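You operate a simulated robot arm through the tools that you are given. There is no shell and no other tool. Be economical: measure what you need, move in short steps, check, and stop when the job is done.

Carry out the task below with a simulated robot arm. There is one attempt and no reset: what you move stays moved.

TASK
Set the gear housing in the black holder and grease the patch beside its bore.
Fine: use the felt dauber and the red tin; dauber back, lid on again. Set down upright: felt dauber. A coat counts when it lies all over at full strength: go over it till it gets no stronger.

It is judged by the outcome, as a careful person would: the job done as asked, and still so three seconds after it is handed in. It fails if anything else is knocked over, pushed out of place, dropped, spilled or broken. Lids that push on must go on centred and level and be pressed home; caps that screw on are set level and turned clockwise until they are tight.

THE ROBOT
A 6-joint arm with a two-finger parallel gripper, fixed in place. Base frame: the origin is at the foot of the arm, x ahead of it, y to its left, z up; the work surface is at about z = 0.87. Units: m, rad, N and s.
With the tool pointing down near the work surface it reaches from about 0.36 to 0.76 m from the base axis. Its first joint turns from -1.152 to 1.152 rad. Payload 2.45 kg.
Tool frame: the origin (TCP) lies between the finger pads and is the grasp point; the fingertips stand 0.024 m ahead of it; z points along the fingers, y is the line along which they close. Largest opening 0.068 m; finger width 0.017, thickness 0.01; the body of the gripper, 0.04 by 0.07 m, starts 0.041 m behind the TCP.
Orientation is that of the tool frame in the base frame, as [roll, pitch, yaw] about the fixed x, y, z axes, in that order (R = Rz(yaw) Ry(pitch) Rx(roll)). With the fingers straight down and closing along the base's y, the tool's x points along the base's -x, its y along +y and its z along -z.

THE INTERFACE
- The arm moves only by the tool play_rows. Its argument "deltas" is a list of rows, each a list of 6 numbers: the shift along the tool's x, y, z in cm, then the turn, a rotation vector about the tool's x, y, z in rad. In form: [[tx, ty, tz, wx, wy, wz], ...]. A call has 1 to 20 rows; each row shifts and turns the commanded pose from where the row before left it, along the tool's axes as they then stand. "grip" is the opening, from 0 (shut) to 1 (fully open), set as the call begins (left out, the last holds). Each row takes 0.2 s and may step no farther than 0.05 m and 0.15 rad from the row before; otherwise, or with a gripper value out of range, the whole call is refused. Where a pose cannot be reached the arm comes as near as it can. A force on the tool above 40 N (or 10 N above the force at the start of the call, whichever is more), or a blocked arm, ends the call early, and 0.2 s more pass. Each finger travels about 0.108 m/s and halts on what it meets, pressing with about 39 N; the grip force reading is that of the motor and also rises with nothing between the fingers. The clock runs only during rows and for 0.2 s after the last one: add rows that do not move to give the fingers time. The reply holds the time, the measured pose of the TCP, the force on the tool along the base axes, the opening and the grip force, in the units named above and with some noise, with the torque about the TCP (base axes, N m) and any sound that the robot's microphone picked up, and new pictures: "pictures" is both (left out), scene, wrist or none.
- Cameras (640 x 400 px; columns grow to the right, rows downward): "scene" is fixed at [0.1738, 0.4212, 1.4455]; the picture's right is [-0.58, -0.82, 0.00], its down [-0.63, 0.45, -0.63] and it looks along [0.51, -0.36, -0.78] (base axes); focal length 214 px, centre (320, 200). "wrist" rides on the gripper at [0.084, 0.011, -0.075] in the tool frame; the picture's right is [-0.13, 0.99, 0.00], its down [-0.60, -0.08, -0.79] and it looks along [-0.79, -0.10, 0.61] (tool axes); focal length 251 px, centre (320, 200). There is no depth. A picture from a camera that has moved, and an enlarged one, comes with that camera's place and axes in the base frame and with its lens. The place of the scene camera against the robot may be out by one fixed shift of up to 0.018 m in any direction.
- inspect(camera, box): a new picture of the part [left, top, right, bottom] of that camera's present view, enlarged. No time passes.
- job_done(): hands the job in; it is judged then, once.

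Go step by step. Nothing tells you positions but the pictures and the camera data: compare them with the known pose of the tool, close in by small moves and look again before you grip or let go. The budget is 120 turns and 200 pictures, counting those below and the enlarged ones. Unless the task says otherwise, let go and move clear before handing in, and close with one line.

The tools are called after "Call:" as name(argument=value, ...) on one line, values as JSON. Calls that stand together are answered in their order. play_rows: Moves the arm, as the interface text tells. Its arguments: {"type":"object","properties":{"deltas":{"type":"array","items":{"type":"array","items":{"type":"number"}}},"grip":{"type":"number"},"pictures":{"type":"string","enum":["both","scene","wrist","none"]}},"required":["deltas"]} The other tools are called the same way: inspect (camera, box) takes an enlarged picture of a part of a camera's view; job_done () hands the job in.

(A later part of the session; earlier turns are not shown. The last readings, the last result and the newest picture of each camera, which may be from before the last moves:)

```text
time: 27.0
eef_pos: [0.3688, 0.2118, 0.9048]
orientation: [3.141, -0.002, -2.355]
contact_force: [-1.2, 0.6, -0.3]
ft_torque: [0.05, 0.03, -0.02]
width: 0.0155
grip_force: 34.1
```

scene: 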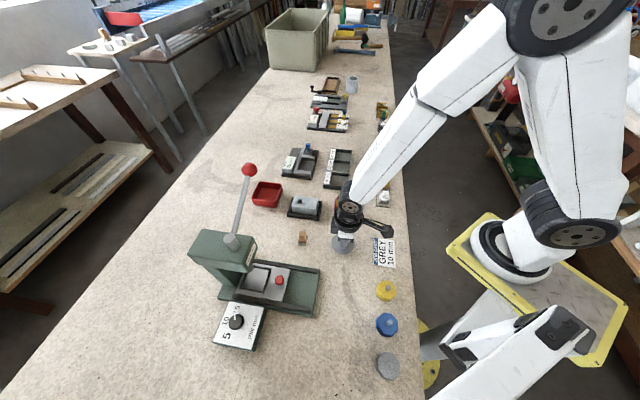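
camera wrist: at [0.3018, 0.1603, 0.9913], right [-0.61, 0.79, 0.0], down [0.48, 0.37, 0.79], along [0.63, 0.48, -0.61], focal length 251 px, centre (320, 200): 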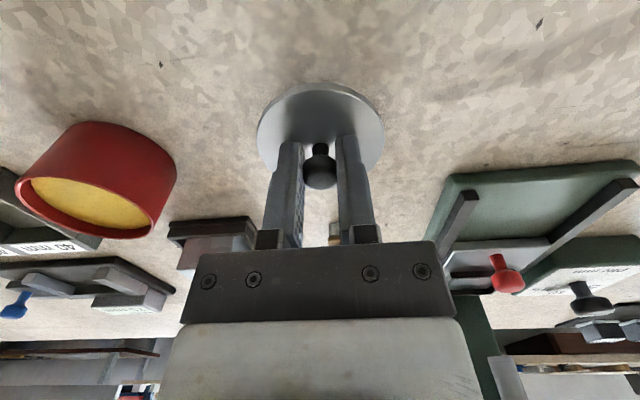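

Call:
play_rows(deltas=[[0, 0, 0.15, 0, 0, 0], [0, 0, 0.15, 0, 0, 0], [0, 0, 0, 0, 0, 0]], pictures="none")

Call:
inspect(camera="scene", box=[310, 210, 370, 260])

```text
time: 27.8
eef_pos: [0.3685, 0.2119, 0.9031]
orientation: [-3.141, -0.001, -2.355]
contact_force: [0.1, -0.2, -1.2]
ft_torque: [0.04, -0.02, 0.0]
width: 0.0153
grip_force: 34.6
```

```text
8.00 times, centred on (340, 235) of scene
camera zoom: at [0.1738, 0.4212, 1.4455], right [-0.58, -0.82, 0.0], down [-0.63, 0.45, -0.63], along [0.51, -0.36, -0.78], focal length 1716 px, centre (160, -80)
```

zoom: 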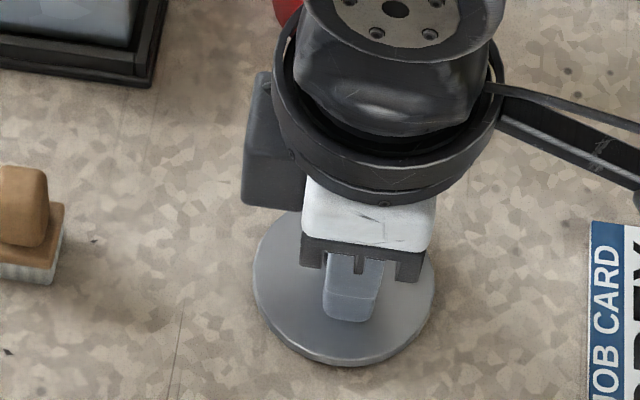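

Call:
play_rows(deltas=[[0, 0, 0.15, 0, 0, 0], [0, 0, 0.15, 0, 0, 0], [0, 0, 0, 0, 0, 0]], pictures="none")

```text
time: 28.6
eef_pos: [0.37, 0.2117, 0.8993]
orientation: [3.141, 0.002, -2.355]
contact_force: [1.1, 0.5, -0.4]
ft_torque: [0.0, 0.01, 0.0]
width: 0.0153
grip_force: 34.7
```

No contact yet, so I'll keep going down in small steps.

Call:
play_rows(deltas=[[0, 0, 0.1, 0, 0, 0], [0, 0, 0.1, 0, 0, 0], [0, 0, 0, 0, 0, 0]], pictures="none")

Call:
inspect(camera="wrist", box=[240, 70, 400, 190])

```text
time: 29.4
eef_pos: [0.3692, 0.2115, 0.8992]
orientation: [3.142, 0.004, -2.357]
contact_force: [1.0, -5.4, 30.6]
ft_torque: [-0.12, 0.08, -0.02]
width: 0.0155
grip_force: 34.5
```

```text
3.33 times, centred on (320, 130) of wrist
camera zoom: at [0.302, 0.1594, 0.9742], right [-0.61, 0.79, 0.0], down [0.48, 0.37, 0.8], along [0.63, 0.49, -0.61], focal length 838 px, centre (320, 433)
```

zoom: 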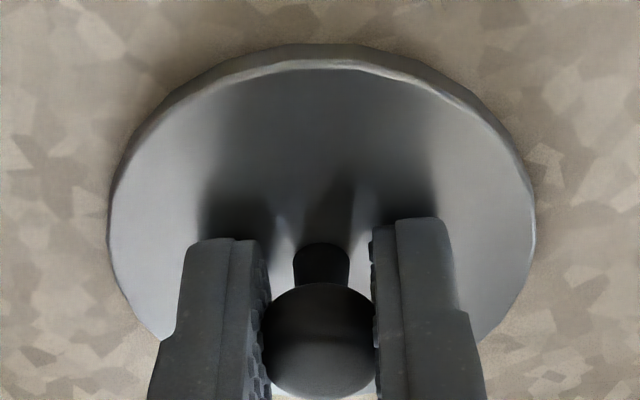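

The lid is on the bench. I'll ease off, open and rise.

Call:
play_rows(deltas=[[0, 0, -0.15, 0, 0, 0], [0, 0, 0, 0, 0, 0]], pictures="none")

Call:
play_rows(deltas=[[0, 0, 0, 0, 0, 0], [0, 0, 0, 0, 0, 0], [0, 0, -1, 0, 0, 0], [0, 0, -3, 0, 0, 0], [0, 0, -3, 0, 0, 0], [0, 0, -3, 0, 0, 0], [0, 0, 0, 0, 0, 0]], grip=1)

Call:
inspect(camera="scene", box=[290, 190, 380, 260])

Call:
inspect(camera="wrist", box=[220, 30, 420, 180])

```text
time: 30.0
eef_pos: [0.369, 0.212, 0.8993]
orientation: [-3.141, -0.001, -2.353]
contact_force: [1.3, 0.6, 4.2]
ft_torque: [0.15, -0.09, -0.01]
width: 0.0153
grip_force: 34.5
```

```text
time: 31.6
eef_pos: [0.3682, 0.2107, 1.0007]
orientation: [3.141, 0.001, -2.353]
contact_force: [-0.3, 0.2, -0.7]
ft_torque: [0.01, 0.04, 0.01]
width: 0.068
grip_force: 0.1
camera wrist: at [0.3011, 0.159, 1.0754], right [-0.61, 0.79, 0.0], down [0.48, 0.37, 0.79], along [0.63, 0.48, -0.61], focal length 251 px, centre (320, 200)
```

scene: 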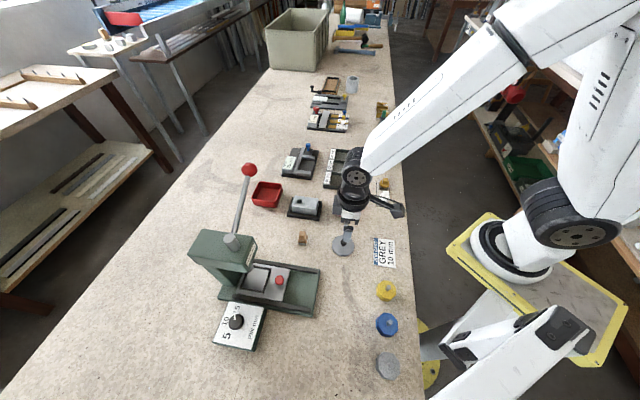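
wrist: 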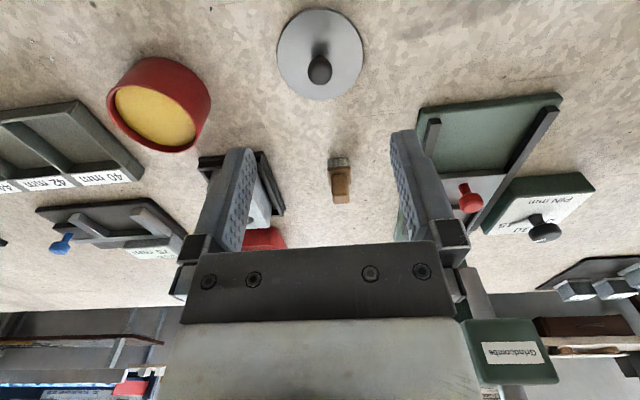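

```text
5.71 times, centred on (335, 225) of scene
camera zoom: at [0.1738, 0.4212, 1.4455], right [-0.58, -0.82, 0.0], down [-0.63, 0.45, -0.63], along [0.51, -0.36, -0.78], focal length 1226 px, centre (234, 57)
```

zoom: 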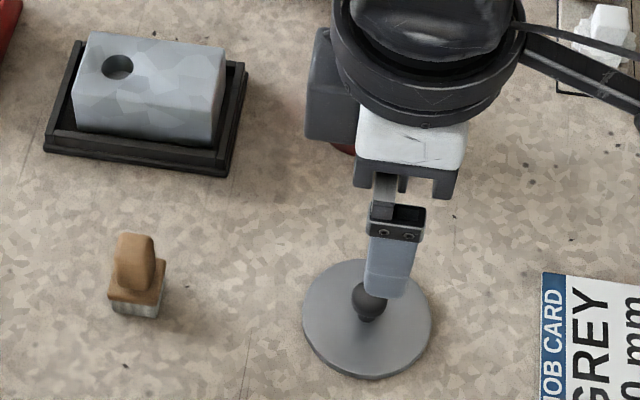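

```text
2.67 times, centred on (320, 105) of wrist
camera zoom: at [0.3011, 0.159, 1.0754], right [-0.61, 0.79, 0.0], down [0.48, 0.37, 0.79], along [0.63, 0.48, -0.61], focal length 670 px, centre (320, 453)
```

zoom: 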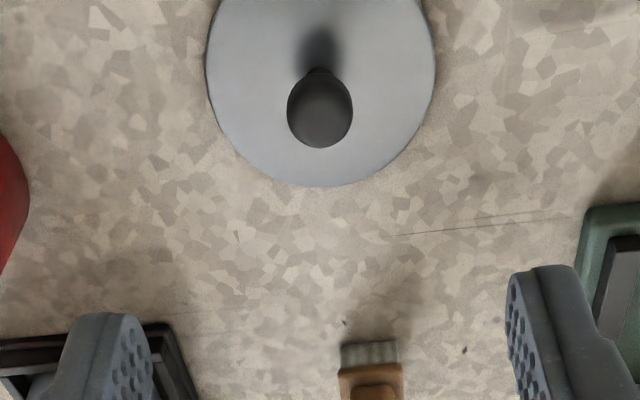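

The lid sits flat. Next I'll hover near the dauber, around (0.44, 0.29).

Call:
play_rows(deltas=[[-2, 0.2, -0.5, 0, 0, 0], [-2, 0.2, -0.5, 0, 0, 0], [-2, 0.2, 0, 0, 0, 0], [-2, 0.2, 0, 0, 0, 0], [-1.5, 0.1, 0, 0, 0, 0], [0, 0, 0, 0, 0, 0]])

Call:
inspect(camera="wrist", box=[240, 0, 400, 130])

Call:
inspect(camera="scene", box=[280, 200, 340, 260])

```text
time: 33.0
eef_pos: [0.4288, 0.2851, 1.0094]
orientation: [-3.141, -0.001, -2.353]
contact_force: [0.4, -0.1, 0.1]
ft_torque: [0.02, -0.04, 0.0]
width: 0.068
grip_force: 0.1
camera wrist: at [0.3614, 0.2336, 1.0852], right [-0.61, 0.79, 0.0], down [0.48, 0.37, 0.79], along [0.63, 0.48, -0.61], focal length 251 px, centre (320, 200)
```

scene: 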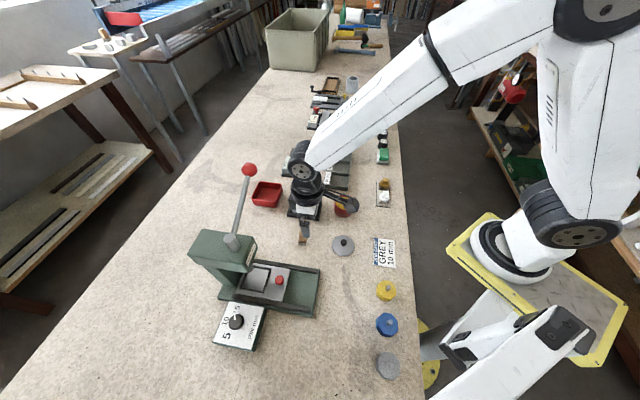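
wrist: 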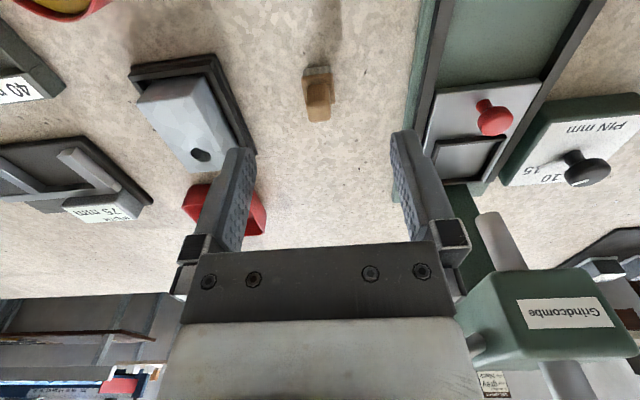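

```text
3.08 times, centred on (320, 65) of wrist
camera zoom: at [0.3614, 0.2336, 1.0852], right [-0.61, 0.79, 0.0], down [0.48, 0.37, 0.79], along [0.63, 0.48, -0.61], focal length 774 px, centre (320, 615)
```

zoom: 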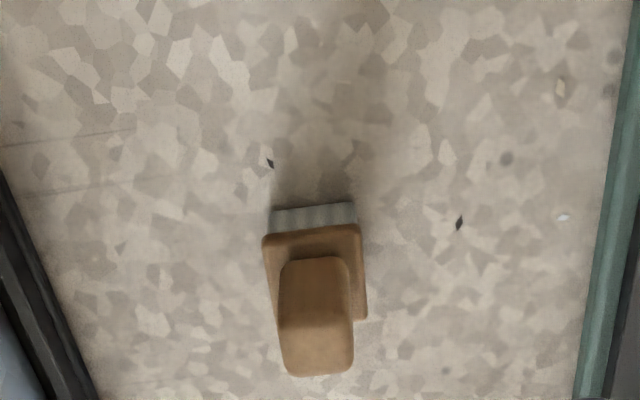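

```text
6.67 times, centred on (310, 230) of scene
camera zoom: at [0.1738, 0.4212, 1.4455], right [-0.58, -0.82, 0.0], down [-0.63, 0.45, -0.63], along [0.51, -0.36, -0.78], focal length 1430 px, centre (387, 0)
```

zoom: 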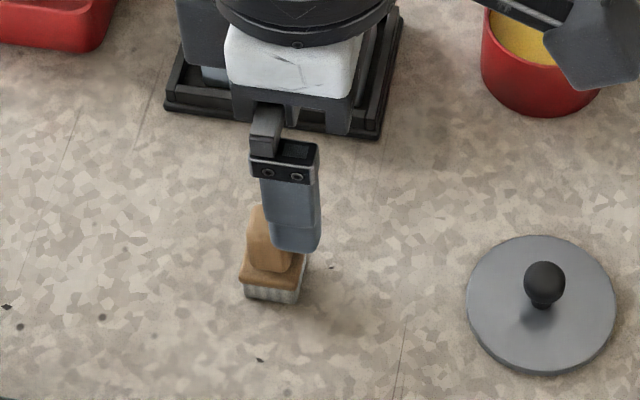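

The dauber's handle is about 18 mm wide with its top near z = 0.915, centred about 28 mm ahead of the tool. I'll move over it and part way down.

Call:
play_rows(deltas=[[-1.4, -0.17, 0, 0, 0, 0], [-1.4, -0.17, 0, 0, 0, 0], [0, 0, 2, 0, 0, 0], [0, 0, 2, 0, 0, 0], [0, 0, 1.5, 0, 0, 0], [0, 0, 0, 0, 0, 0]], pictures="none")

Call:
inspect(camera="wrist", box=[220, 50, 420, 190])

Call:
inspect(camera="scene", box=[270, 200, 340, 260])

```text
time: 34.4
eef_pos: [0.4526, 0.3027, 0.9544]
orientation: [-3.141, 0.002, -2.354]
contact_force: [-0.5, -0.5, 0.1]
ft_torque: [0.01, 0.02, 0.0]
width: 0.0679
grip_force: 0.1
```

```text
2.86 times, centred on (320, 120) of wrist
camera zoom: at [0.385, 0.2513, 1.0294], right [-0.61, 0.79, 0.0], down [0.48, 0.37, 0.79], along [0.63, 0.48, -0.61], focal length 718 px, centre (320, 429)
```

zoom: 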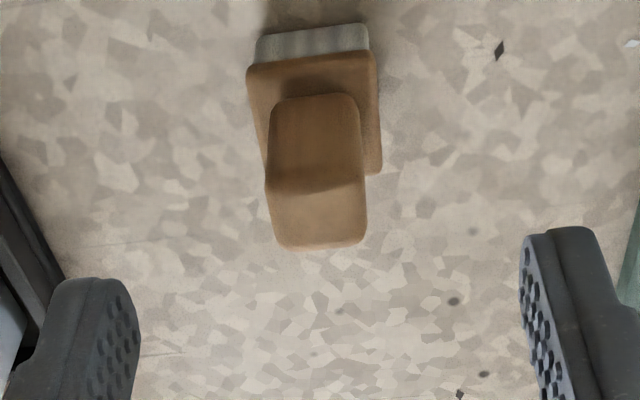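

```text
6.67 times, centred on (305, 230) of scene
camera zoom: at [0.1738, 0.4212, 1.4455], right [-0.58, -0.82, 0.0], down [-0.63, 0.45, -0.63], along [0.51, -0.36, -0.78], focal length 1430 px, centre (420, 0)
```

zoom: 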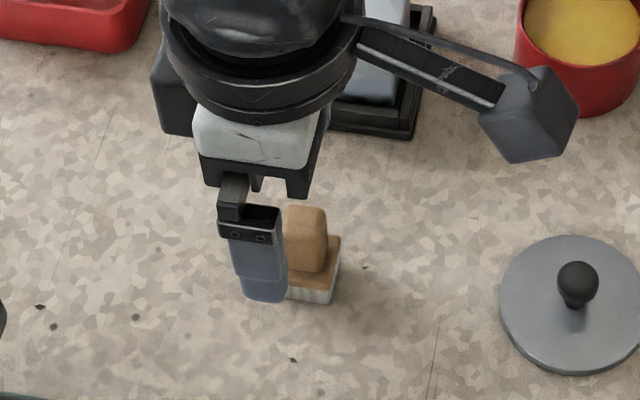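

It's aligned, so I'll go down and grip the handle.

Call:
play_rows(deltas=[[0, 0, 1.5, 0, 0, 0], [0, 0, 1.5, 0, 0, 0], [0, 0, 0.9, 0, 0, 0], [0, 0, 0, 0, 0, 0]], pictures="none")

Call:
play_rows(deltas=[[0, 0, 0, 0, 0, 0], [0, 0, 0, 0, 0, 0], [0, 0, 0, 0, 0, 0]], grip=0, pictures="wrist")

Call:
inspect(camera="scene", box=[270, 200, 340, 260])

```text
time: 35.4
eef_pos: [0.452, 0.3027, 0.9168]
orientation: [-3.141, -0.001, -2.354]
contact_force: [1.1, 0.0, 0.2]
ft_torque: [-0.01, 0.02, 0.0]
width: 0.0681
grip_force: 0.0
```

```text
time: 36.2
eef_pos: [0.4522, 0.3031, 0.9147]
orientation: [3.141, 0.002, -2.355]
contact_force: [0.0, 0.0, 0.2]
ft_torque: [0.02, 0.01, -0.02]
width: 0.0174
grip_force: 36.2
camera wrist: at [0.385, 0.2499, 0.9911], right [-0.61, 0.79, 0.0], down [0.48, 0.37, 0.79], along [0.63, 0.48, -0.61], focal length 251 px, centre (320, 200)
```

wrist: 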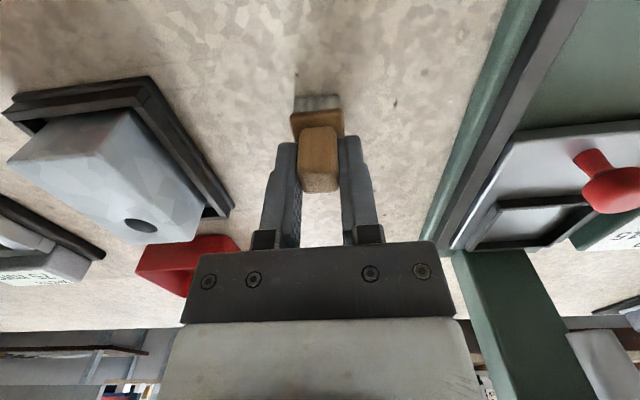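

```text
6.67 times, centred on (305, 230) of scene
camera zoom: at [0.1738, 0.4212, 1.4455], right [-0.58, -0.82, 0.0], down [-0.63, 0.45, -0.63], along [0.51, -0.36, -0.78], focal length 1430 px, centre (420, 0)
```

zoom: 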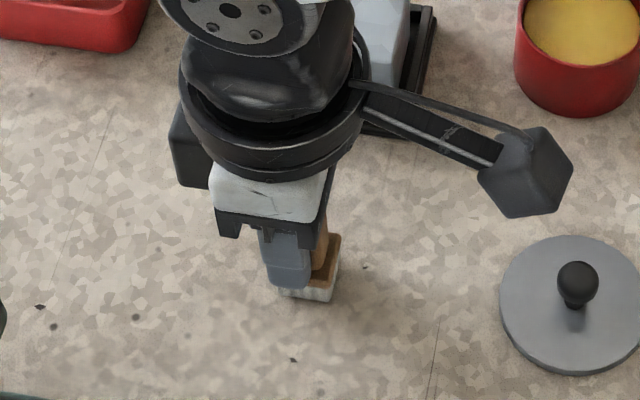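

I have the dauber; its pickup pose is (0.4522, 0.303, 0.9155). I'll lift it and carry it over the tin.

Call:
play_rows(deltas=[[0, 0, -3, 0, 0, 0], [0, 0, -3, 0, 0, 0], [0, 0, -3, 0, 0, 0], [2.2, -2.7, 0, 0, 0, 0], [2.2, -2.7, 0, 0, 0, 0], [2.2, -2.7, 0, 0, 0, 0], [2.2, -2.7, 0, 0, 0, 0], [2.4, -2.6, 0, 0, 0, 0], [0, 0, 0, 0, 0, 0]], pictures="wrist")

Call:
inspect(camera="scene", box=[300, 160, 380, 230])

```text
time: 38.2
eef_pos: [0.4679, 0.1278, 1.0047]
orientation: [-3.14, -0.001, -2.354]
contact_force: [0.0, 0.9, -0.6]
ft_torque: [-0.03, -0.04, 0.01]
width: 0.0173
grip_force: 36.6
camera wrist: at [0.401, 0.0763, 1.0795], right [-0.61, 0.79, 0.0], down [0.48, 0.37, 0.79], along [0.63, 0.48, -0.61], focal length 251 px, centre (320, 200)
```

wrist: 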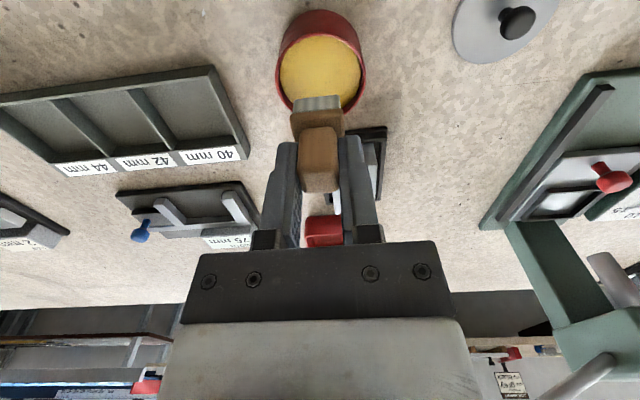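

```text
5.71 times, centred on (340, 195) of scene
camera zoom: at [0.1739, 0.4212, 1.4455], right [-0.58, -0.82, 0.0], down [-0.63, 0.45, -0.63], along [0.51, -0.36, -0.78], focal length 1226 px, centre (206, 229)
```

zoom: 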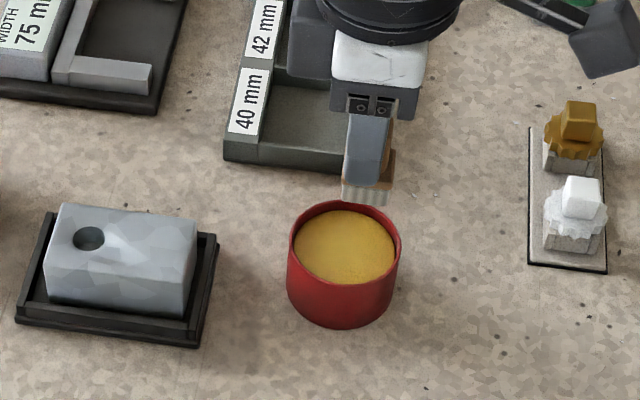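

The dauber is centred over the tin. I'll lower it into the grease carefully.

Call:
play_rows(deltas=[[0, 0, 2, 0, 0, 0], [0, 0, 2, 0, 0, 0], [0, 0, 1, 0, 0, 0], [0, 0, 0.5, 0, 0, 0], [0, 0, 0, 0, 0, 0]], pictures="wrist")

Call:
inspect(camera="scene", box=[310, 180, 370, 230])

Call:
inspect(camera="wrist", box=[260, 20, 380, 140])

```text
time: 39.4
eef_pos: [0.4681, 0.1294, 0.9499]
orientation: [3.14, 0.002, -2.354]
contact_force: [0.0, -0.3, -0.3]
ft_torque: [0.0, -0.01, -0.02]
width: 0.0173
grip_force: 35.8
camera wrist: at [0.4011, 0.0766, 1.0254], right [-0.61, 0.79, 0.0], down [0.48, 0.37, 0.79], along [0.63, 0.48, -0.61], focal length 251 px, centre (320, 200)
```

wrist: 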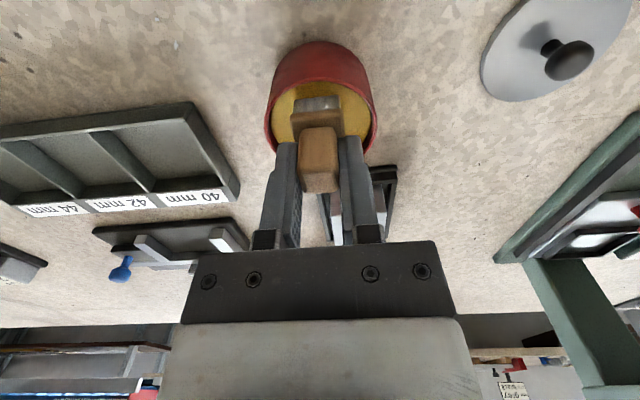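

```text
8.00 times, centred on (340, 205) of scene
camera zoom: at [0.1739, 0.4212, 1.4455], right [-0.58, -0.82, 0.0], down [-0.63, 0.45, -0.63], along [0.51, -0.36, -0.78], focal length 1716 px, centre (160, 160)
```

zoom: 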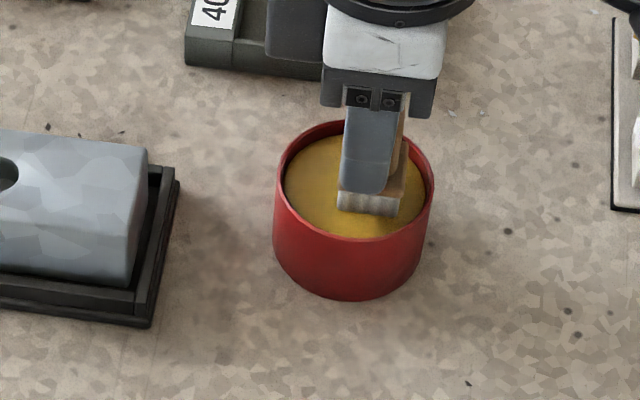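

```text
3.33 times, centred on (320, 80) of wrist
camera zoom: at [0.4011, 0.0766, 1.0254], right [-0.61, 0.79, 0.0], down [0.48, 0.37, 0.79], along [0.63, 0.48, -0.61], focal length 838 px, centre (320, 600)
```

zoom: 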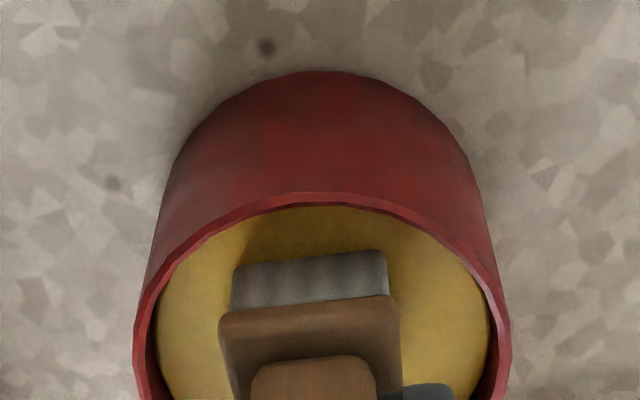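

The felt is just above the grease, so I'll keep going down in small steps.

Call:
play_rows(deltas=[[0, 0, 0.3, 0, 0, 0], [0, 0, 0.2, 0, 0, 0], [0, 0, 0.2, 0, 0, 0], [0, 0, 0, 0, 0, 0]], pictures="none")

Call:
inspect(camera="wrist", box=[260, 20, 380, 140])

```text
time: 39.9
eef_pos: [0.4688, 0.1303, 0.949]
orientation: [-3.141, 0.003, -2.354]
contact_force: [-5.7, -1.0, 11.7]
ft_torque: [-0.09, 0.22, 0.0]
width: 0.0173
grip_force: 35.7
stopped in row 2: the force on the tool passed its limit at 44 N (the readings are from after the stop); the commanded pose is now the measured one
```

```text
3.33 times, centred on (320, 80) of wrist
camera zoom: at [0.4013, 0.0766, 1.0248], right [-0.61, 0.79, 0.0], down [0.48, 0.37, 0.79], along [0.63, 0.48, -0.61], focal length 838 px, centre (320, 600)
```

zoom: 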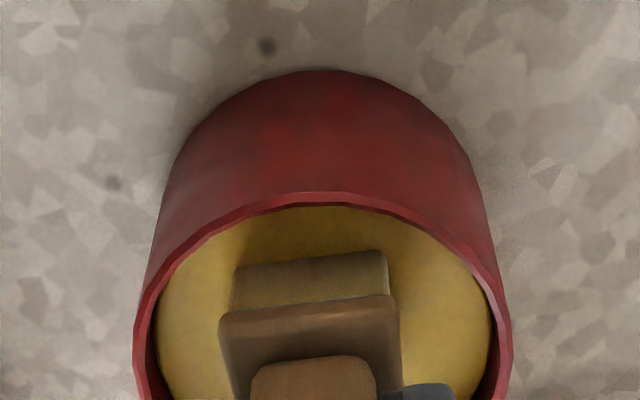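

The felt is loaded; contact came at TCP z ≈ 0.949. I'll lift and carry it over the flat area beside the housing's bore.

Call:
play_rows(deltas=[[0, 0, -1, 0, 0, 0], [0, 0, -2, 0, 0, 0], [0, 0, -2, 0, 0, 0], [-2.2, 0.4, 0, 0, 0, 0], [-2.2, 0.4, 0, 0, 0, 0], [-2.2, 0.4, 0, 0, 0, 0], [-2.2, 0.4, 0, 0, 0, 0], [-2.2, 0.3, 0, 0, 0, 0], [0, 0, 2, 0, 0, 0], [0, 0, 0, 0, 0, 0]], pictures="wrist")

Call:
inspect(camera="scene", box=[270, 170, 350, 230])

Call:
inspect(camera="wrist", box=[240, 20, 400, 200])

```text
time: 42.1
eef_pos: [0.5331, 0.2198, 0.9798]
orientation: [-3.141, 0.001, -2.357]
contact_force: [0.9, -0.3, -0.3]
ft_torque: [0.01, -0.03, -0.01]
width: 0.0173
grip_force: 35.8
camera wrist: at [0.4655, 0.167, 1.0546], right [-0.61, 0.79, 0.0], down [0.48, 0.37, 0.79], along [0.63, 0.48, -0.61], focal length 251 px, centre (320, 200)
```

wrist: 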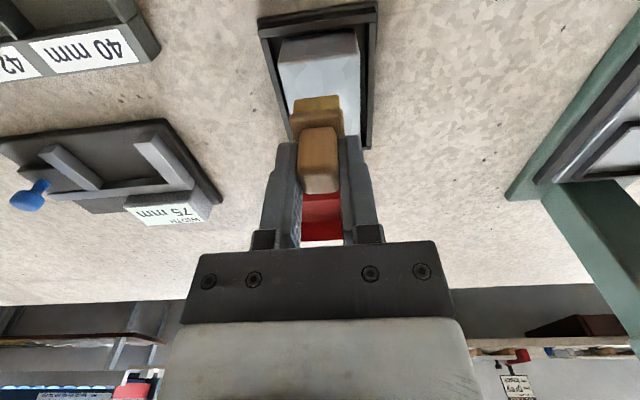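

```text
6.67 times, centred on (310, 200) of scene
camera zoom: at [0.1739, 0.4212, 1.4455], right [-0.58, -0.82, 0.0], down [-0.63, 0.45, -0.63], along [0.51, -0.36, -0.78], focal length 1430 px, centre (387, 200)
```

zoom: 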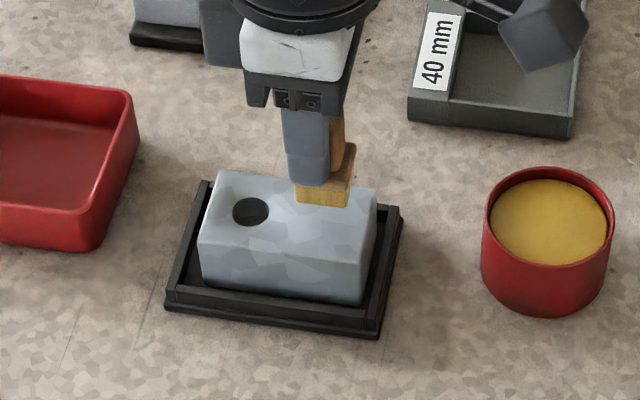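

```text
2.22 times, centred on (320, 110) of wrist
camera zoom: at [0.4655, 0.167, 1.0546], right [-0.61, 0.79, 0.0], down [0.48, 0.37, 0.79], along [0.63, 0.48, -0.61], focal length 559 px, centre (320, 400)
```

zoom: 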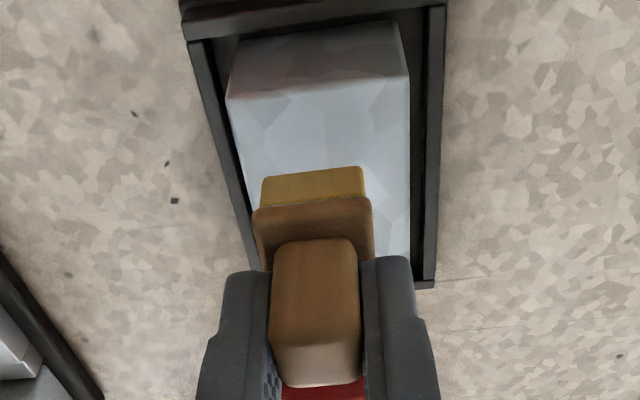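

The dauber is over the flat area beside the bore. I'll shift 1.5 mm to centre it and lower it gently.

Call:
play_rows(deltas=[[0, 0.15, 1, 0, 0, 0], [0, 0, 0.8, 0, 0, 0], [0, 0, 0.2, 0, 0, 0], [0, 0, 0.1, 0, 0, 0], [0, 0, 0.1, 0, 0, 0], [0, 0, 0.1, 0, 0, 0], [0, 0, 0, 0, 0, 0]], pictures="none")

Call:
inspect(camera="scene", box=[270, 170, 350, 230])

```text
time: 43.7
eef_pos: [0.5317, 0.2213, 0.9578]
orientation: [-3.14, 0.002, -2.357]
contact_force: [-4.0, -3.3, 14.2]
ft_torque: [-0.16, 0.26, 0.04]
width: 0.0171
grip_force: 36.2
```

```text
6.67 times, centred on (310, 200) of scene
camera zoom: at [0.1735, 0.4211, 1.4456], right [-0.58, -0.82, 0.0], down [-0.63, 0.45, -0.63], along [0.51, -0.36, -0.78], focal length 1430 px, centre (387, 200)
```

zoom: 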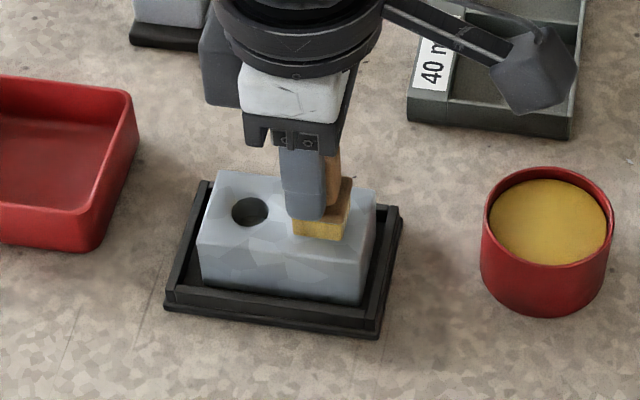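

Contact at about 14 N. I'll lift clear to see what mark it left.

Call:
play_rows(deltas=[[0, 0, 0, 0, 0, 0], [0, 0, -1, 0, 0, 0], [2, 0, -3, 0, 0, 0], [3, 0, -1, 0, 0, 0], [0, 0, 0, 0, 0, 0]], pictures="none")

Call:
inspect(camera="scene", box=[280, 180, 330, 225])

Call:
inspect(camera="wrist", box=[240, 0, 400, 140])

```text
time: 44.9
eef_pos: [0.497, 0.1854, 1.0061]
orientation: [-3.14, 0.002, -2.355]
contact_force: [-0.2, 0.1, -0.1]
ft_torque: [0.02, 0.02, 0.01]
width: 0.0171
grip_force: 36.2
```

```text
8.89 times, centred on (305, 202) of scene
camera zoom: at [0.1738, 0.4212, 1.4455], right [-0.58, -0.82, 0.0], down [-0.63, 0.45, -0.63], along [0.51, -0.36, -0.78], focal length 1906 px, centre (453, 178)
```

zoom: 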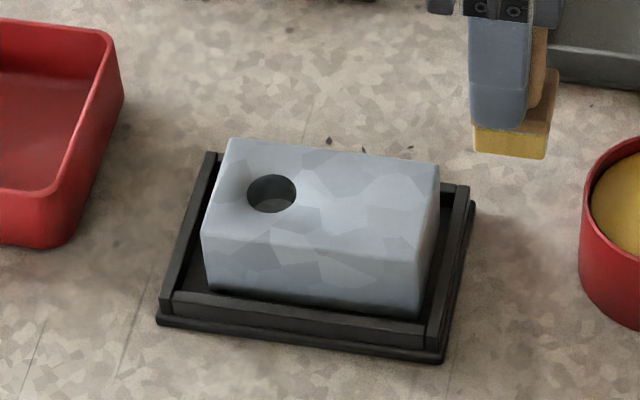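

```text
2.86 times, centred on (320, 70) of wrist
camera zoom: at [0.4298, 0.1332, 1.0815], right [-0.61, 0.79, 0.0], down [0.48, 0.37, 0.79], along [0.63, 0.48, -0.61], focal length 718 px, centre (320, 571)
```

zoom: 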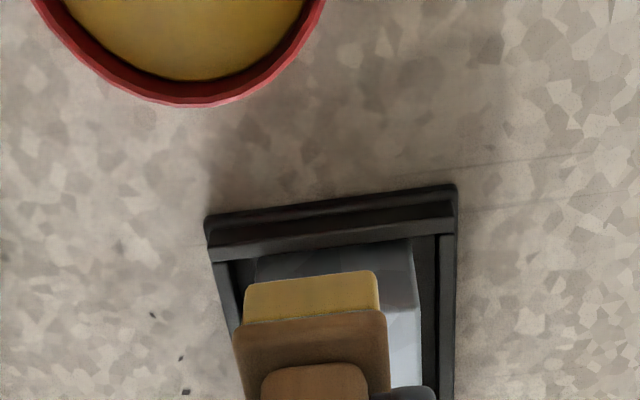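

No mark yet, so a plain press doesn't seem to deposit any. I'll press again and rub short strokes beside the bore.

Call:
play_rows(deltas=[[-3, 0, 1, 0, 0, 0], [-2, 0, 3, 0, 0, 0], [0, 0, 0.7, 0, 0, 0], [0, 0, 0.2, 0, 0, 0], [0, 0, 0.1, 0, 0, 0], [0, 0, 0, 0, 0, 0], [0.3, 0, 0, 0, 0, 0], [0.3, 0, 0, 0, 0, 0], [-0.3, 0, 0, 0, 0, 0], [-0.3, 0, 0, 0, 0, 0], [-0.4, 0, 0, 0, 0, 0], [-0.4, 0, 0, 0, 0, 0], [0.4, 0, 0, 0, 0, 0], [0.4, 0, 0, 0, 0, 0], [0, 0, 0, 0, 0, 0]], pictures="none")

Call:
inspect(camera="scene", box=[280, 180, 330, 225])

```text
time: 48.1
eef_pos: [0.5328, 0.2218, 0.9567]
orientation: [-3.141, 0.006, -2.355]
contact_force: [5.3, 6.0, 15.3]
ft_torque: [0.26, -0.16, -0.01]
width: 0.0173
grip_force: 36.1
```

```text
8.89 times, centred on (305, 202) of scene
camera zoom: at [0.1737, 0.4213, 1.4455], right [-0.58, -0.82, 0.0], down [-0.63, 0.45, -0.63], along [0.51, -0.36, -0.78], focal length 1906 px, centre (453, 178)
```

zoom: 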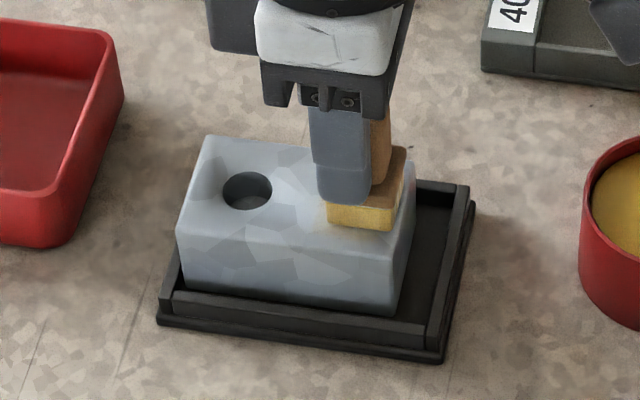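

The housing slid in the tray towards the far wall, and there's a hint of yellow. I'll lift to inspect both.

Call:
play_rows(deltas=[[0, 0, -1, 0, 0, 0], [2, 0, -3, 0, 0, 0], [3, 0, -1, 0, 0, 0], [0, -3, 0, 0, 0, 0], [0, -3, 0, 0, 0, 0], [0, 0, 0, 0, 0, 0]], pictures="none")

Call:
inspect(camera="scene", box=[280, 180, 330, 225])

Call:
inspect(camera="wrist", box=[280, 0, 480, 170])

```text
time: 49.5
eef_pos: [0.5398, 0.1419, 1.0078]
orientation: [3.14, 0.001, -2.356]
contact_force: [-0.8, -0.7, -1.3]
ft_torque: [-0.03, 0.0, -0.01]
width: 0.0173
grip_force: 35.8
```

```text
8.89 times, centred on (305, 202) of scene
camera zoom: at [0.1739, 0.4212, 1.4455], right [-0.58, -0.82, 0.0], down [-0.63, 0.45, -0.63], along [0.51, -0.36, -0.78], focal length 1906 px, centre (453, 178)
```

zoom: 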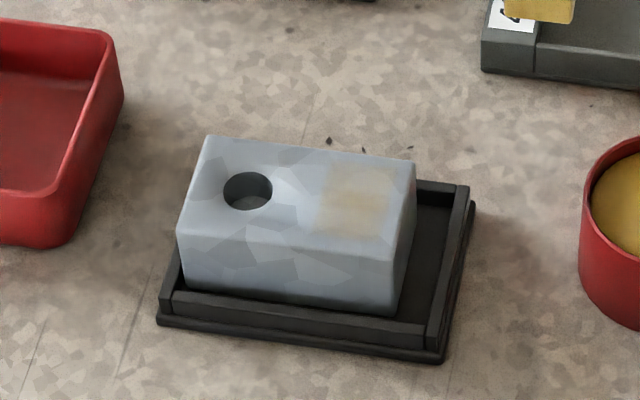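

```text
2.35 times, centred on (380, 85) of wrist
camera zoom: at [0.4723, 0.0898, 1.083], right [-0.61, 0.79, 0.0], down [0.48, 0.37, 0.79], along [0.63, 0.48, -0.61], focal length 592 px, centre (179, 471)
```

zoom: 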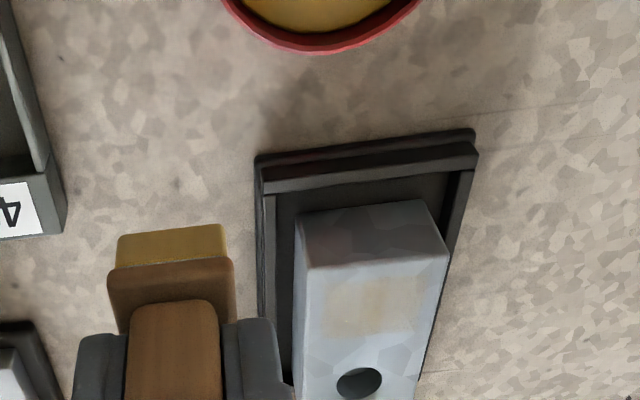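

A faint yellow patch shows on the half opposite the bore, about 28–30 mm square and centred near (0.535, 0.224). I'll rub it more, covering its full extent.

Call:
play_rows(deltas=[[-2.8, 3.1, 0, 0, 0, 0], [-2.7, 3.0, 0, 0, 0, 0], [0, 0, 3.8, 0, 0, 0], [0, 0, 0.9, 0, 0, 0], [0, 0, 0.3, 0, 0, 0], [0, 0, 0, 0, 0, 0], [0, -0.4, 0, 0, 0, 0], [0.5, 0, 0, 0, 0, 0], [-0.5, 0, 0, 0, 0, 0], [-0.6, 0, 0, 0, 0, 0], [0.6, 0, 0, 0, 0, 0], [0, 0.4, 0, 0, 0, 0], [0.5, 0, 0, 0, 0, 0], [-0.5, 0, 0, 0, 0, 0], [-0.6, 0, 0, 0, 0, 0], [0, 0.4, 0, 0, 0, 0], [0.6, 0, 0, 0, 0, 0], [0.5, 0, 0, 0, 0, 0], [-0.5, 0, 0, 0, 0, 0], [-0.6, 0, 0, 0, 0, 0]], pictures="none")

Call:
play_rows(deltas=[[0, 0, -1, 0, 0, 0], [2.5, -1, -3, 0, 0, 0], [3, -3, -1, 0, 0, 0], [0, -3, 0, 0, 0, 0], [0, 0, 0, 0, 0, 0]], pictures="none")

Call:
inspect(camera="scene", box=[280, 180, 330, 225])

Call:
inspect(camera="wrist", box=[280, 0, 480, 170])

```text
time: 53.6
eef_pos: [0.5324, 0.2285, 0.9567]
orientation: [3.141, -0.004, -2.354]
contact_force: [-1.3, -0.7, 5.7]
ft_torque: [0.03, 0.04, 0.01]
width: 0.0173
grip_force: 35.6
stopped in row 20: the force on the tool passed its limit at 44 N (the readings are from after the stop); the commanded pose is now the measured one
```

```text
time: 54.8
eef_pos: [0.5412, 0.1388, 1.0063]
orientation: [3.14, -0.006, -2.356]
contact_force: [-0.6, -0.6, -0.7]
ft_torque: [-0.02, 0.0, -0.02]
width: 0.0171
grip_force: 35.3
```

```text
8.89 times, centred on (305, 202) of scene
camera zoom: at [0.1739, 0.4212, 1.4455], right [-0.58, -0.82, 0.0], down [-0.63, 0.45, -0.63], along [0.51, -0.36, -0.78], focal length 1906 px, centre (453, 178)
```

zoom: 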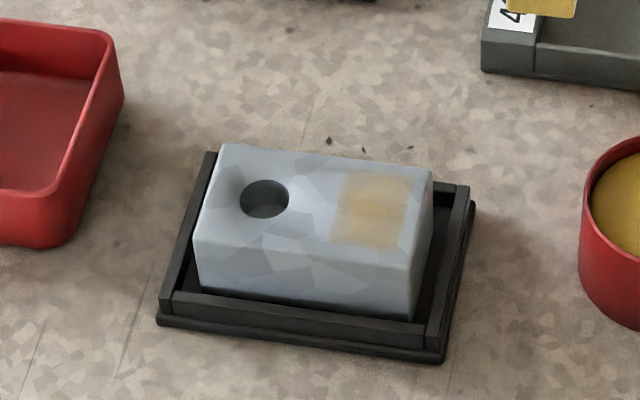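

```text
2.35 times, centred on (380, 85) of wrist
camera zoom: at [0.4754, 0.0875, 1.0823], right [-0.61, 0.79, 0.0], down [0.49, 0.37, 0.79], along [0.63, 0.48, -0.61], focal length 592 px, centre (179, 471)
```

zoom: 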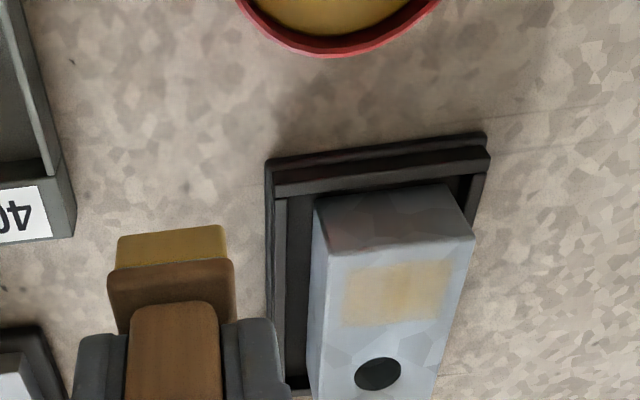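

The coat is building up but isn't full yet. I'll reload the dauber and continue with lighter pressure.

Call:
play_rows(deltas=[[2.9, 2.2, 0, 0, 0.003, 0], [2.9, 2.2, 0, 0, 0.002, 0], [0, 0, 2.5, 0, 0, 0], [0, 0, 2.5, 0, 0, 0], [0, 0, 0.6, 0, 0, 0], [0, 0, 0.1, 0, 0, 0], [0, 0, 0.1, 0, 0, 0], [0, 0, 0, 0, 0, 0]], pictures="none")

Call:
inspect(camera="wrist", box=[260, 20, 380, 140])

```text
time: 56.6
eef_pos: [0.4707, 0.129, 0.9499]
orientation: [3.139, -0.009, -2.357]
contact_force: [-1.5, 1.5, 2.3]
ft_torque: [0.05, -0.05, -0.02]
width: 0.017
grip_force: 35.9
```

```text
3.33 times, centred on (320, 80) of wrist
camera zoom: at [0.4029, 0.078, 1.0254], right [-0.61, 0.79, 0.0], down [0.49, 0.38, 0.79], along [0.62, 0.48, -0.62], focal length 838 px, centre (320, 600)
```

zoom: 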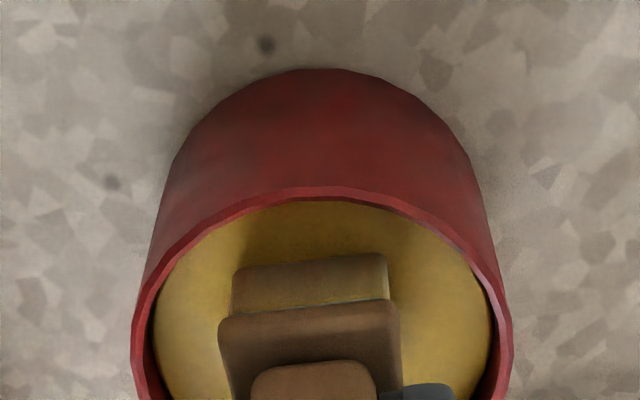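

It's reloaded. I'll straighten the small tilt and go back to rub the patch again, centred near (0.527, 0.223).

Call:
play_rows(deltas=[[0, 0, 0.05, 0, 0, 0], [0, 0, -2, 0, -0.009, 0], [0, 0, -3, 0, 0, 0], [-2.6, 0.7, 0, 0, 0, 0], [-2.6, 0.7, 0, 0, 0, 0], [-2.7, 0.6, 0, 0, 0, 0], [-2.7, 0.6, 0, 0, 0, 0], [0, 0, 2, 0, 0, 0], [0, 0, 1.8, 0, 0, 0], [0, 0, 0.3, 0, 0, 0], [0, 0, 0, 0, 0, 0]], pictures="none")

Call:
inspect(camera="scene", box=[280, 180, 330, 225])

```text
time: 59.0
eef_pos: [0.5259, 0.223, 0.9573]
orientation: [3.139, -0.002, -2.355]
contact_force: [-0.2, 0.1, -0.8]
ft_torque: [-0.01, -0.01, -0.01]
width: 0.0172
grip_force: 35.8
```

```text
8.89 times, centred on (305, 202) of scene
camera zoom: at [0.1739, 0.4212, 1.4455], right [-0.58, -0.82, 0.0], down [-0.63, 0.45, -0.63], along [0.51, -0.36, -0.78], focal length 1906 px, centre (453, 178)
```

zoom: 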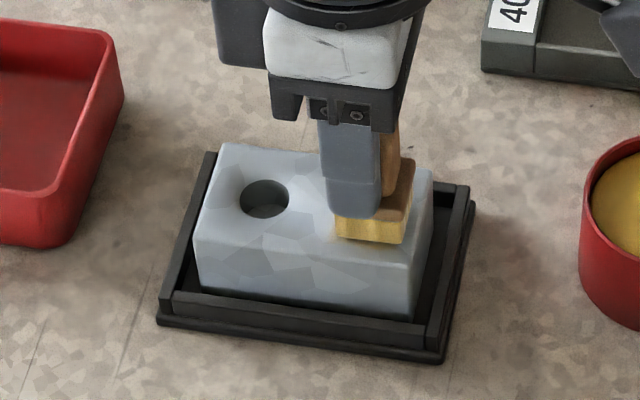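

It's just above contact, so I'll lower slightly and rub.

Call:
play_rows(deltas=[[0, 0, 0.1, 0, 0, 0], [0, -0.5, 0.05, 0, 0, 0], [0.5, 0, 0, 0, 0, 0], [-0.5, 0, 0, 0, 0, 0], [-0.6, 0, 0, 0, 0, 0], [0.6, 0, 0, 0, 0, 0], [0.5, 0, 0, 0, 0, 0], [0, 0.5, 0, 0, 0, 0], [-0.5, 0, 0, 0, 0, 0], [-0.6, 0, 0, 0, 0, 0], [0.6, 0, 0, 0, 0, 0], [0.5, 0, 0, 0, 0, 0], [0, 0.5, 0, 0, 0, 0], [-0.5, 0, 0, 0, 0, 0], [-0.6, 0, 0, 0, 0, 0], [0.6, 0, 0, 0, 0, 0], [0.5, 0, 0, 0, 0, 0], [0, -0.5, 0, 0, 0, 0], [-0.5, 0, 0, 0, 0, 0]], pictures="none")

Call:
play_rows(deltas=[[0, 0, -1, 0, 0, 0], [2.5, -1, -3, 0, 0, 0], [3, -3, -1, 0, 0, 0], [0, -3, 0, 0, 0, 0], [0, 0, 0, 0, 0, 0]], pictures="none")

Call:
inspect(camera="scene", box=[280, 180, 330, 225])

Call:
inspect(camera="wrist", box=[280, 0, 480, 170])

```text
time: 61.1
eef_pos: [0.5267, 0.223, 0.9562]
orientation: [3.14, -0.007, -2.355]
contact_force: [-0.6, 0.1, 7.1]
ft_torque: [0.05, -0.03, 0.04]
width: 0.0174
grip_force: 35.3
stopped in row 10: the force on the tool passed its limit at 45 N (the readings are from after the stop); the commanded pose is now the measured one
```

```text
time: 62.3
eef_pos: [0.5361, 0.1348, 1.0064]
orientation: [3.139, -0.008, -2.354]
contact_force: [-0.8, -0.7, -0.6]
ft_torque: [0.01, -0.03, 0.01]
width: 0.0174
grip_force: 36.1
```

```text
8.89 times, centred on (305, 202) of scene
camera zoom: at [0.1739, 0.4212, 1.4455], right [-0.58, -0.82, 0.0], down [-0.63, 0.45, -0.63], along [0.51, -0.36, -0.78], focal length 1906 px, centre (453, 178)
```

zoom: 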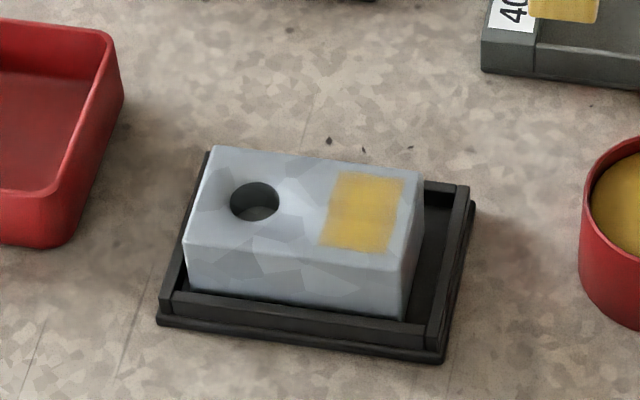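

```text
2.35 times, centred on (380, 85) of wrist
camera zoom: at [0.4693, 0.0828, 1.0823], right [-0.61, 0.79, 0.0], down [0.49, 0.38, 0.79], along [0.62, 0.48, -0.62], focal length 592 px, centre (179, 471)
```

zoom: 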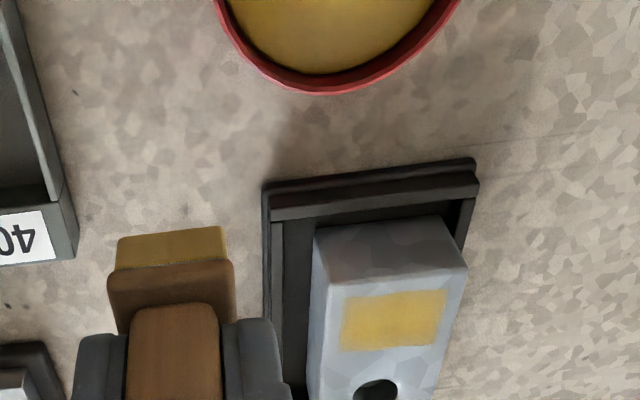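

The coat is much stronger now. I'll reload and do another pass for full, even strength.

Call:
play_rows(deltas=[[2.6, 2.2, 0, 0, -0.008, 0], [2.6, 2.2, 0, 0, 0, 0], [0, 0, 2.5, 0, 0, 0], [0, 0, 2.5, 0, 0, 0], [0, 0, 0.5, 0, 0, 0], [0, 0, 0.15, 0, 0, 0], [0, 0, 0.1, 0, 0, 0], [0, 0, 0, 0, 0, 0]], pictures="none")

```text
time: 64.1
eef_pos: [0.4692, 0.1289, 0.9474]
orientation: [3.14, 0.001, -2.355]
contact_force: [-0.9, 0.6, -0.2]
ft_torque: [0.03, -0.03, -0.01]
width: 0.0173
grip_force: 35.3
```

Call:
play_rows(deltas=[[0, 0, 0.1, 0, 0, 0], [0, 0, 0.1, 0, 0, 0], [0, 0, 0, 0, 0, 0]], pictures="none")

```text
time: 64.9
eef_pos: [0.469, 0.1286, 0.9483]
orientation: [3.139, 0.002, -2.357]
contact_force: [-10.7, -4.0, 38.3]
ft_torque: [-0.19, 0.42, -0.01]
width: 0.0173
grip_force: 35.9
```

The dauber is loaded. I'll go back to the patch near (0.530, 0.227).

Call:
play_rows(deltas=[[0, 0, -2, 0, 0, 0], [0, 0, -3, 0, 0, 0], [-2.8, 0.7, 0, 0, 0, 0], [-2.8, 0.7, 0, 0, 0, 0], [-2.8, 0.6, 0, 0, 0, 0], [-2.8, 0.6, 0, 0, 0, 0], [0, 0, 2, 0, 0, 0], [0, 0, 1.6, 0, 0, 0], [0, 0, 0.3, 0, 0, 0], [0, 0, 0.1, 0, 0, 0], [0, 0, 0, 0, 0, 0]], pictures="none")

Call:
inspect(camera="scene", box=[280, 180, 330, 225])

```text
time: 67.3
eef_pos: [0.5296, 0.2279, 0.9571]
orientation: [3.141, 0.001, -2.357]
contact_force: [0.0, 0.0, -1.2]
ft_torque: [-0.06, -0.03, -0.04]
width: 0.0173
grip_force: 35.8
```

```text
8.89 times, centred on (305, 202) of scene
camera zoom: at [0.1739, 0.4212, 1.4455], right [-0.58, -0.82, 0.0], down [-0.63, 0.45, -0.63], along [0.51, -0.36, -0.78], focal length 1906 px, centre (453, 178)
```

zoom: 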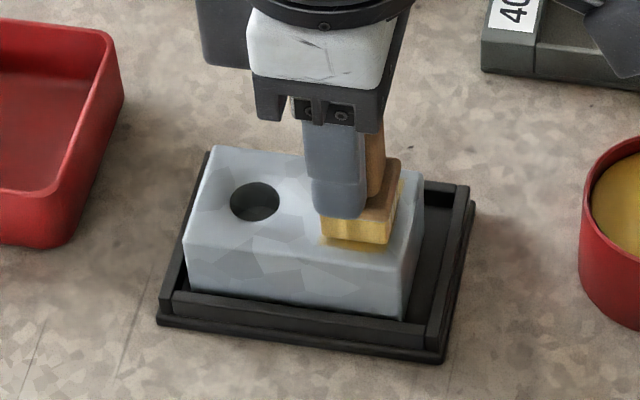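

Call:
play_rows(deltas=[[0, 0, 0.12, 0, 0, 0], [0, 0.6, 0, 0, 0, 0], [0.4, 0, 0, 0, 0, 0], [-0.4, 0, 0, 0, 0, 0], [-0.5, 0, 0, 0, 0, 0], [0.5, 0, 0, 0, 0, 0], [0.4, 0, 0, 0, 0, 0], [0, -0.5, 0, 0, 0, 0], [-0.4, 0, 0, 0, 0, 0], [-0.5, 0, 0, 0, 0, 0], [0.5, 0, 0, 0, 0, 0], [0.4, 0, 0, 0, 0, 0], [0, -0.5, 0, 0, 0, 0], [-0.4, 0, 0, 0, 0, 0], [-0.5, 0, 0, 0, 0, 0], [0.5, 0, 0, 0, 0, 0], [0, 0.4, 0, 0, 0, 0]], pictures="none")

Call:
play_rows(deltas=[[0, 0, -1, 0, 0, 0], [2.5, -1, -3, 0, 0, 0], [3, -3, -1, 0, 0, 0], [0, -3, 0, 0, 0, 0], [0, 0, 0, 0, 0, 0]], pictures="none")

Call:
inspect(camera="scene", box=[280, 180, 330, 225])

Call:
inspect(camera="wrist", box=[360, 60, 480, 170])

```text
time: 70.9
eef_pos: [0.5309, 0.2255, 0.956]
orientation: [3.138, 0.001, -2.356]
contact_force: [4.2, -2.1, 6.3]
ft_torque: [-0.08, -0.24, -0.03]
width: 0.0172
grip_force: 35.7
```

```text
time: 72.1
eef_pos: [0.5396, 0.1367, 1.0074]
orientation: [3.138, -0.002, -2.355]
contact_force: [0.5, 0.5, -0.7]
ft_torque: [0.0, 0.0, 0.0]
width: 0.0171
grip_force: 35.9
```

```text
8.89 times, centred on (305, 202) of scene
camera zoom: at [0.1739, 0.4212, 1.4455], right [-0.58, -0.82, 0.0], down [-0.63, 0.45, -0.63], along [0.51, -0.36, -0.78], focal length 1906 px, centre (453, 178)
```

zoom: 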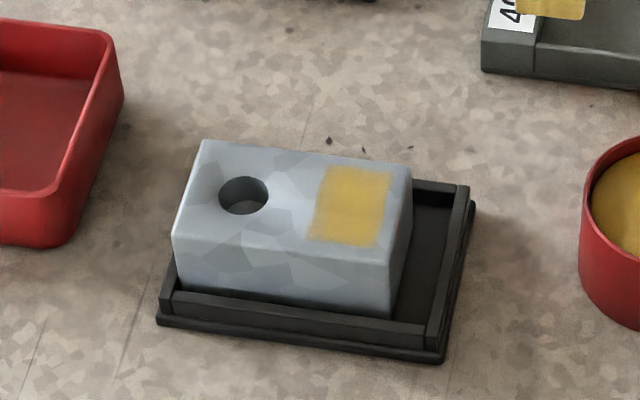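

```text
3.64 times, centred on (420, 115) of wrist
camera zoom: at [0.472, 0.085, 1.082], right [-0.61, 0.79, 0.0], down [0.48, 0.37, 0.79], along [0.63, 0.48, -0.61], focal length 914 px, centre (-44, 509)
```

zoom: 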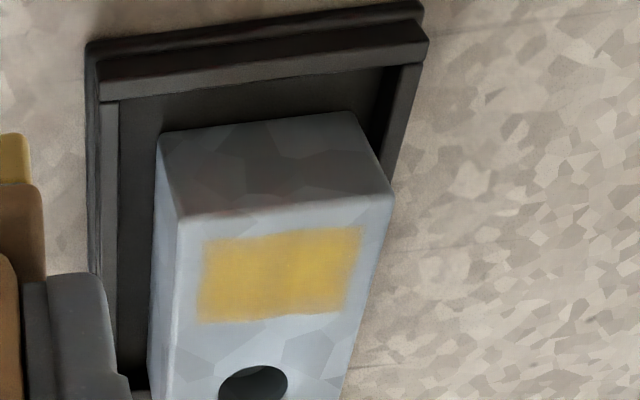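

The patch looks nearly solid. I'll reload and do one more pass to confirm it gets no stronger.

Call:
play_rows(deltas=[[2.8, 2.25, 0, 0, 0, 0], [2.8, 2.25, 0, 0, 0, 0], [0, 0, 2.5, 0, 0, 0], [0, 0, 2.5, 0, 0, 0], [0, 0, 0.6, 0, 0, 0], [0, 0, 0.15, 0, 0, 0], [0, 0, 0.08, 0, 0, 0], [0, 0, 0, 0, 0, 0]], pictures="none")

```text
time: 73.9
eef_pos: [0.4683, 0.1293, 0.9485]
orientation: [3.14, 0.0, -2.356]
contact_force: [-1.5, -1.3, 4.6]
ft_torque: [-0.05, 0.03, -0.02]
width: 0.0172
grip_force: 36.1
```

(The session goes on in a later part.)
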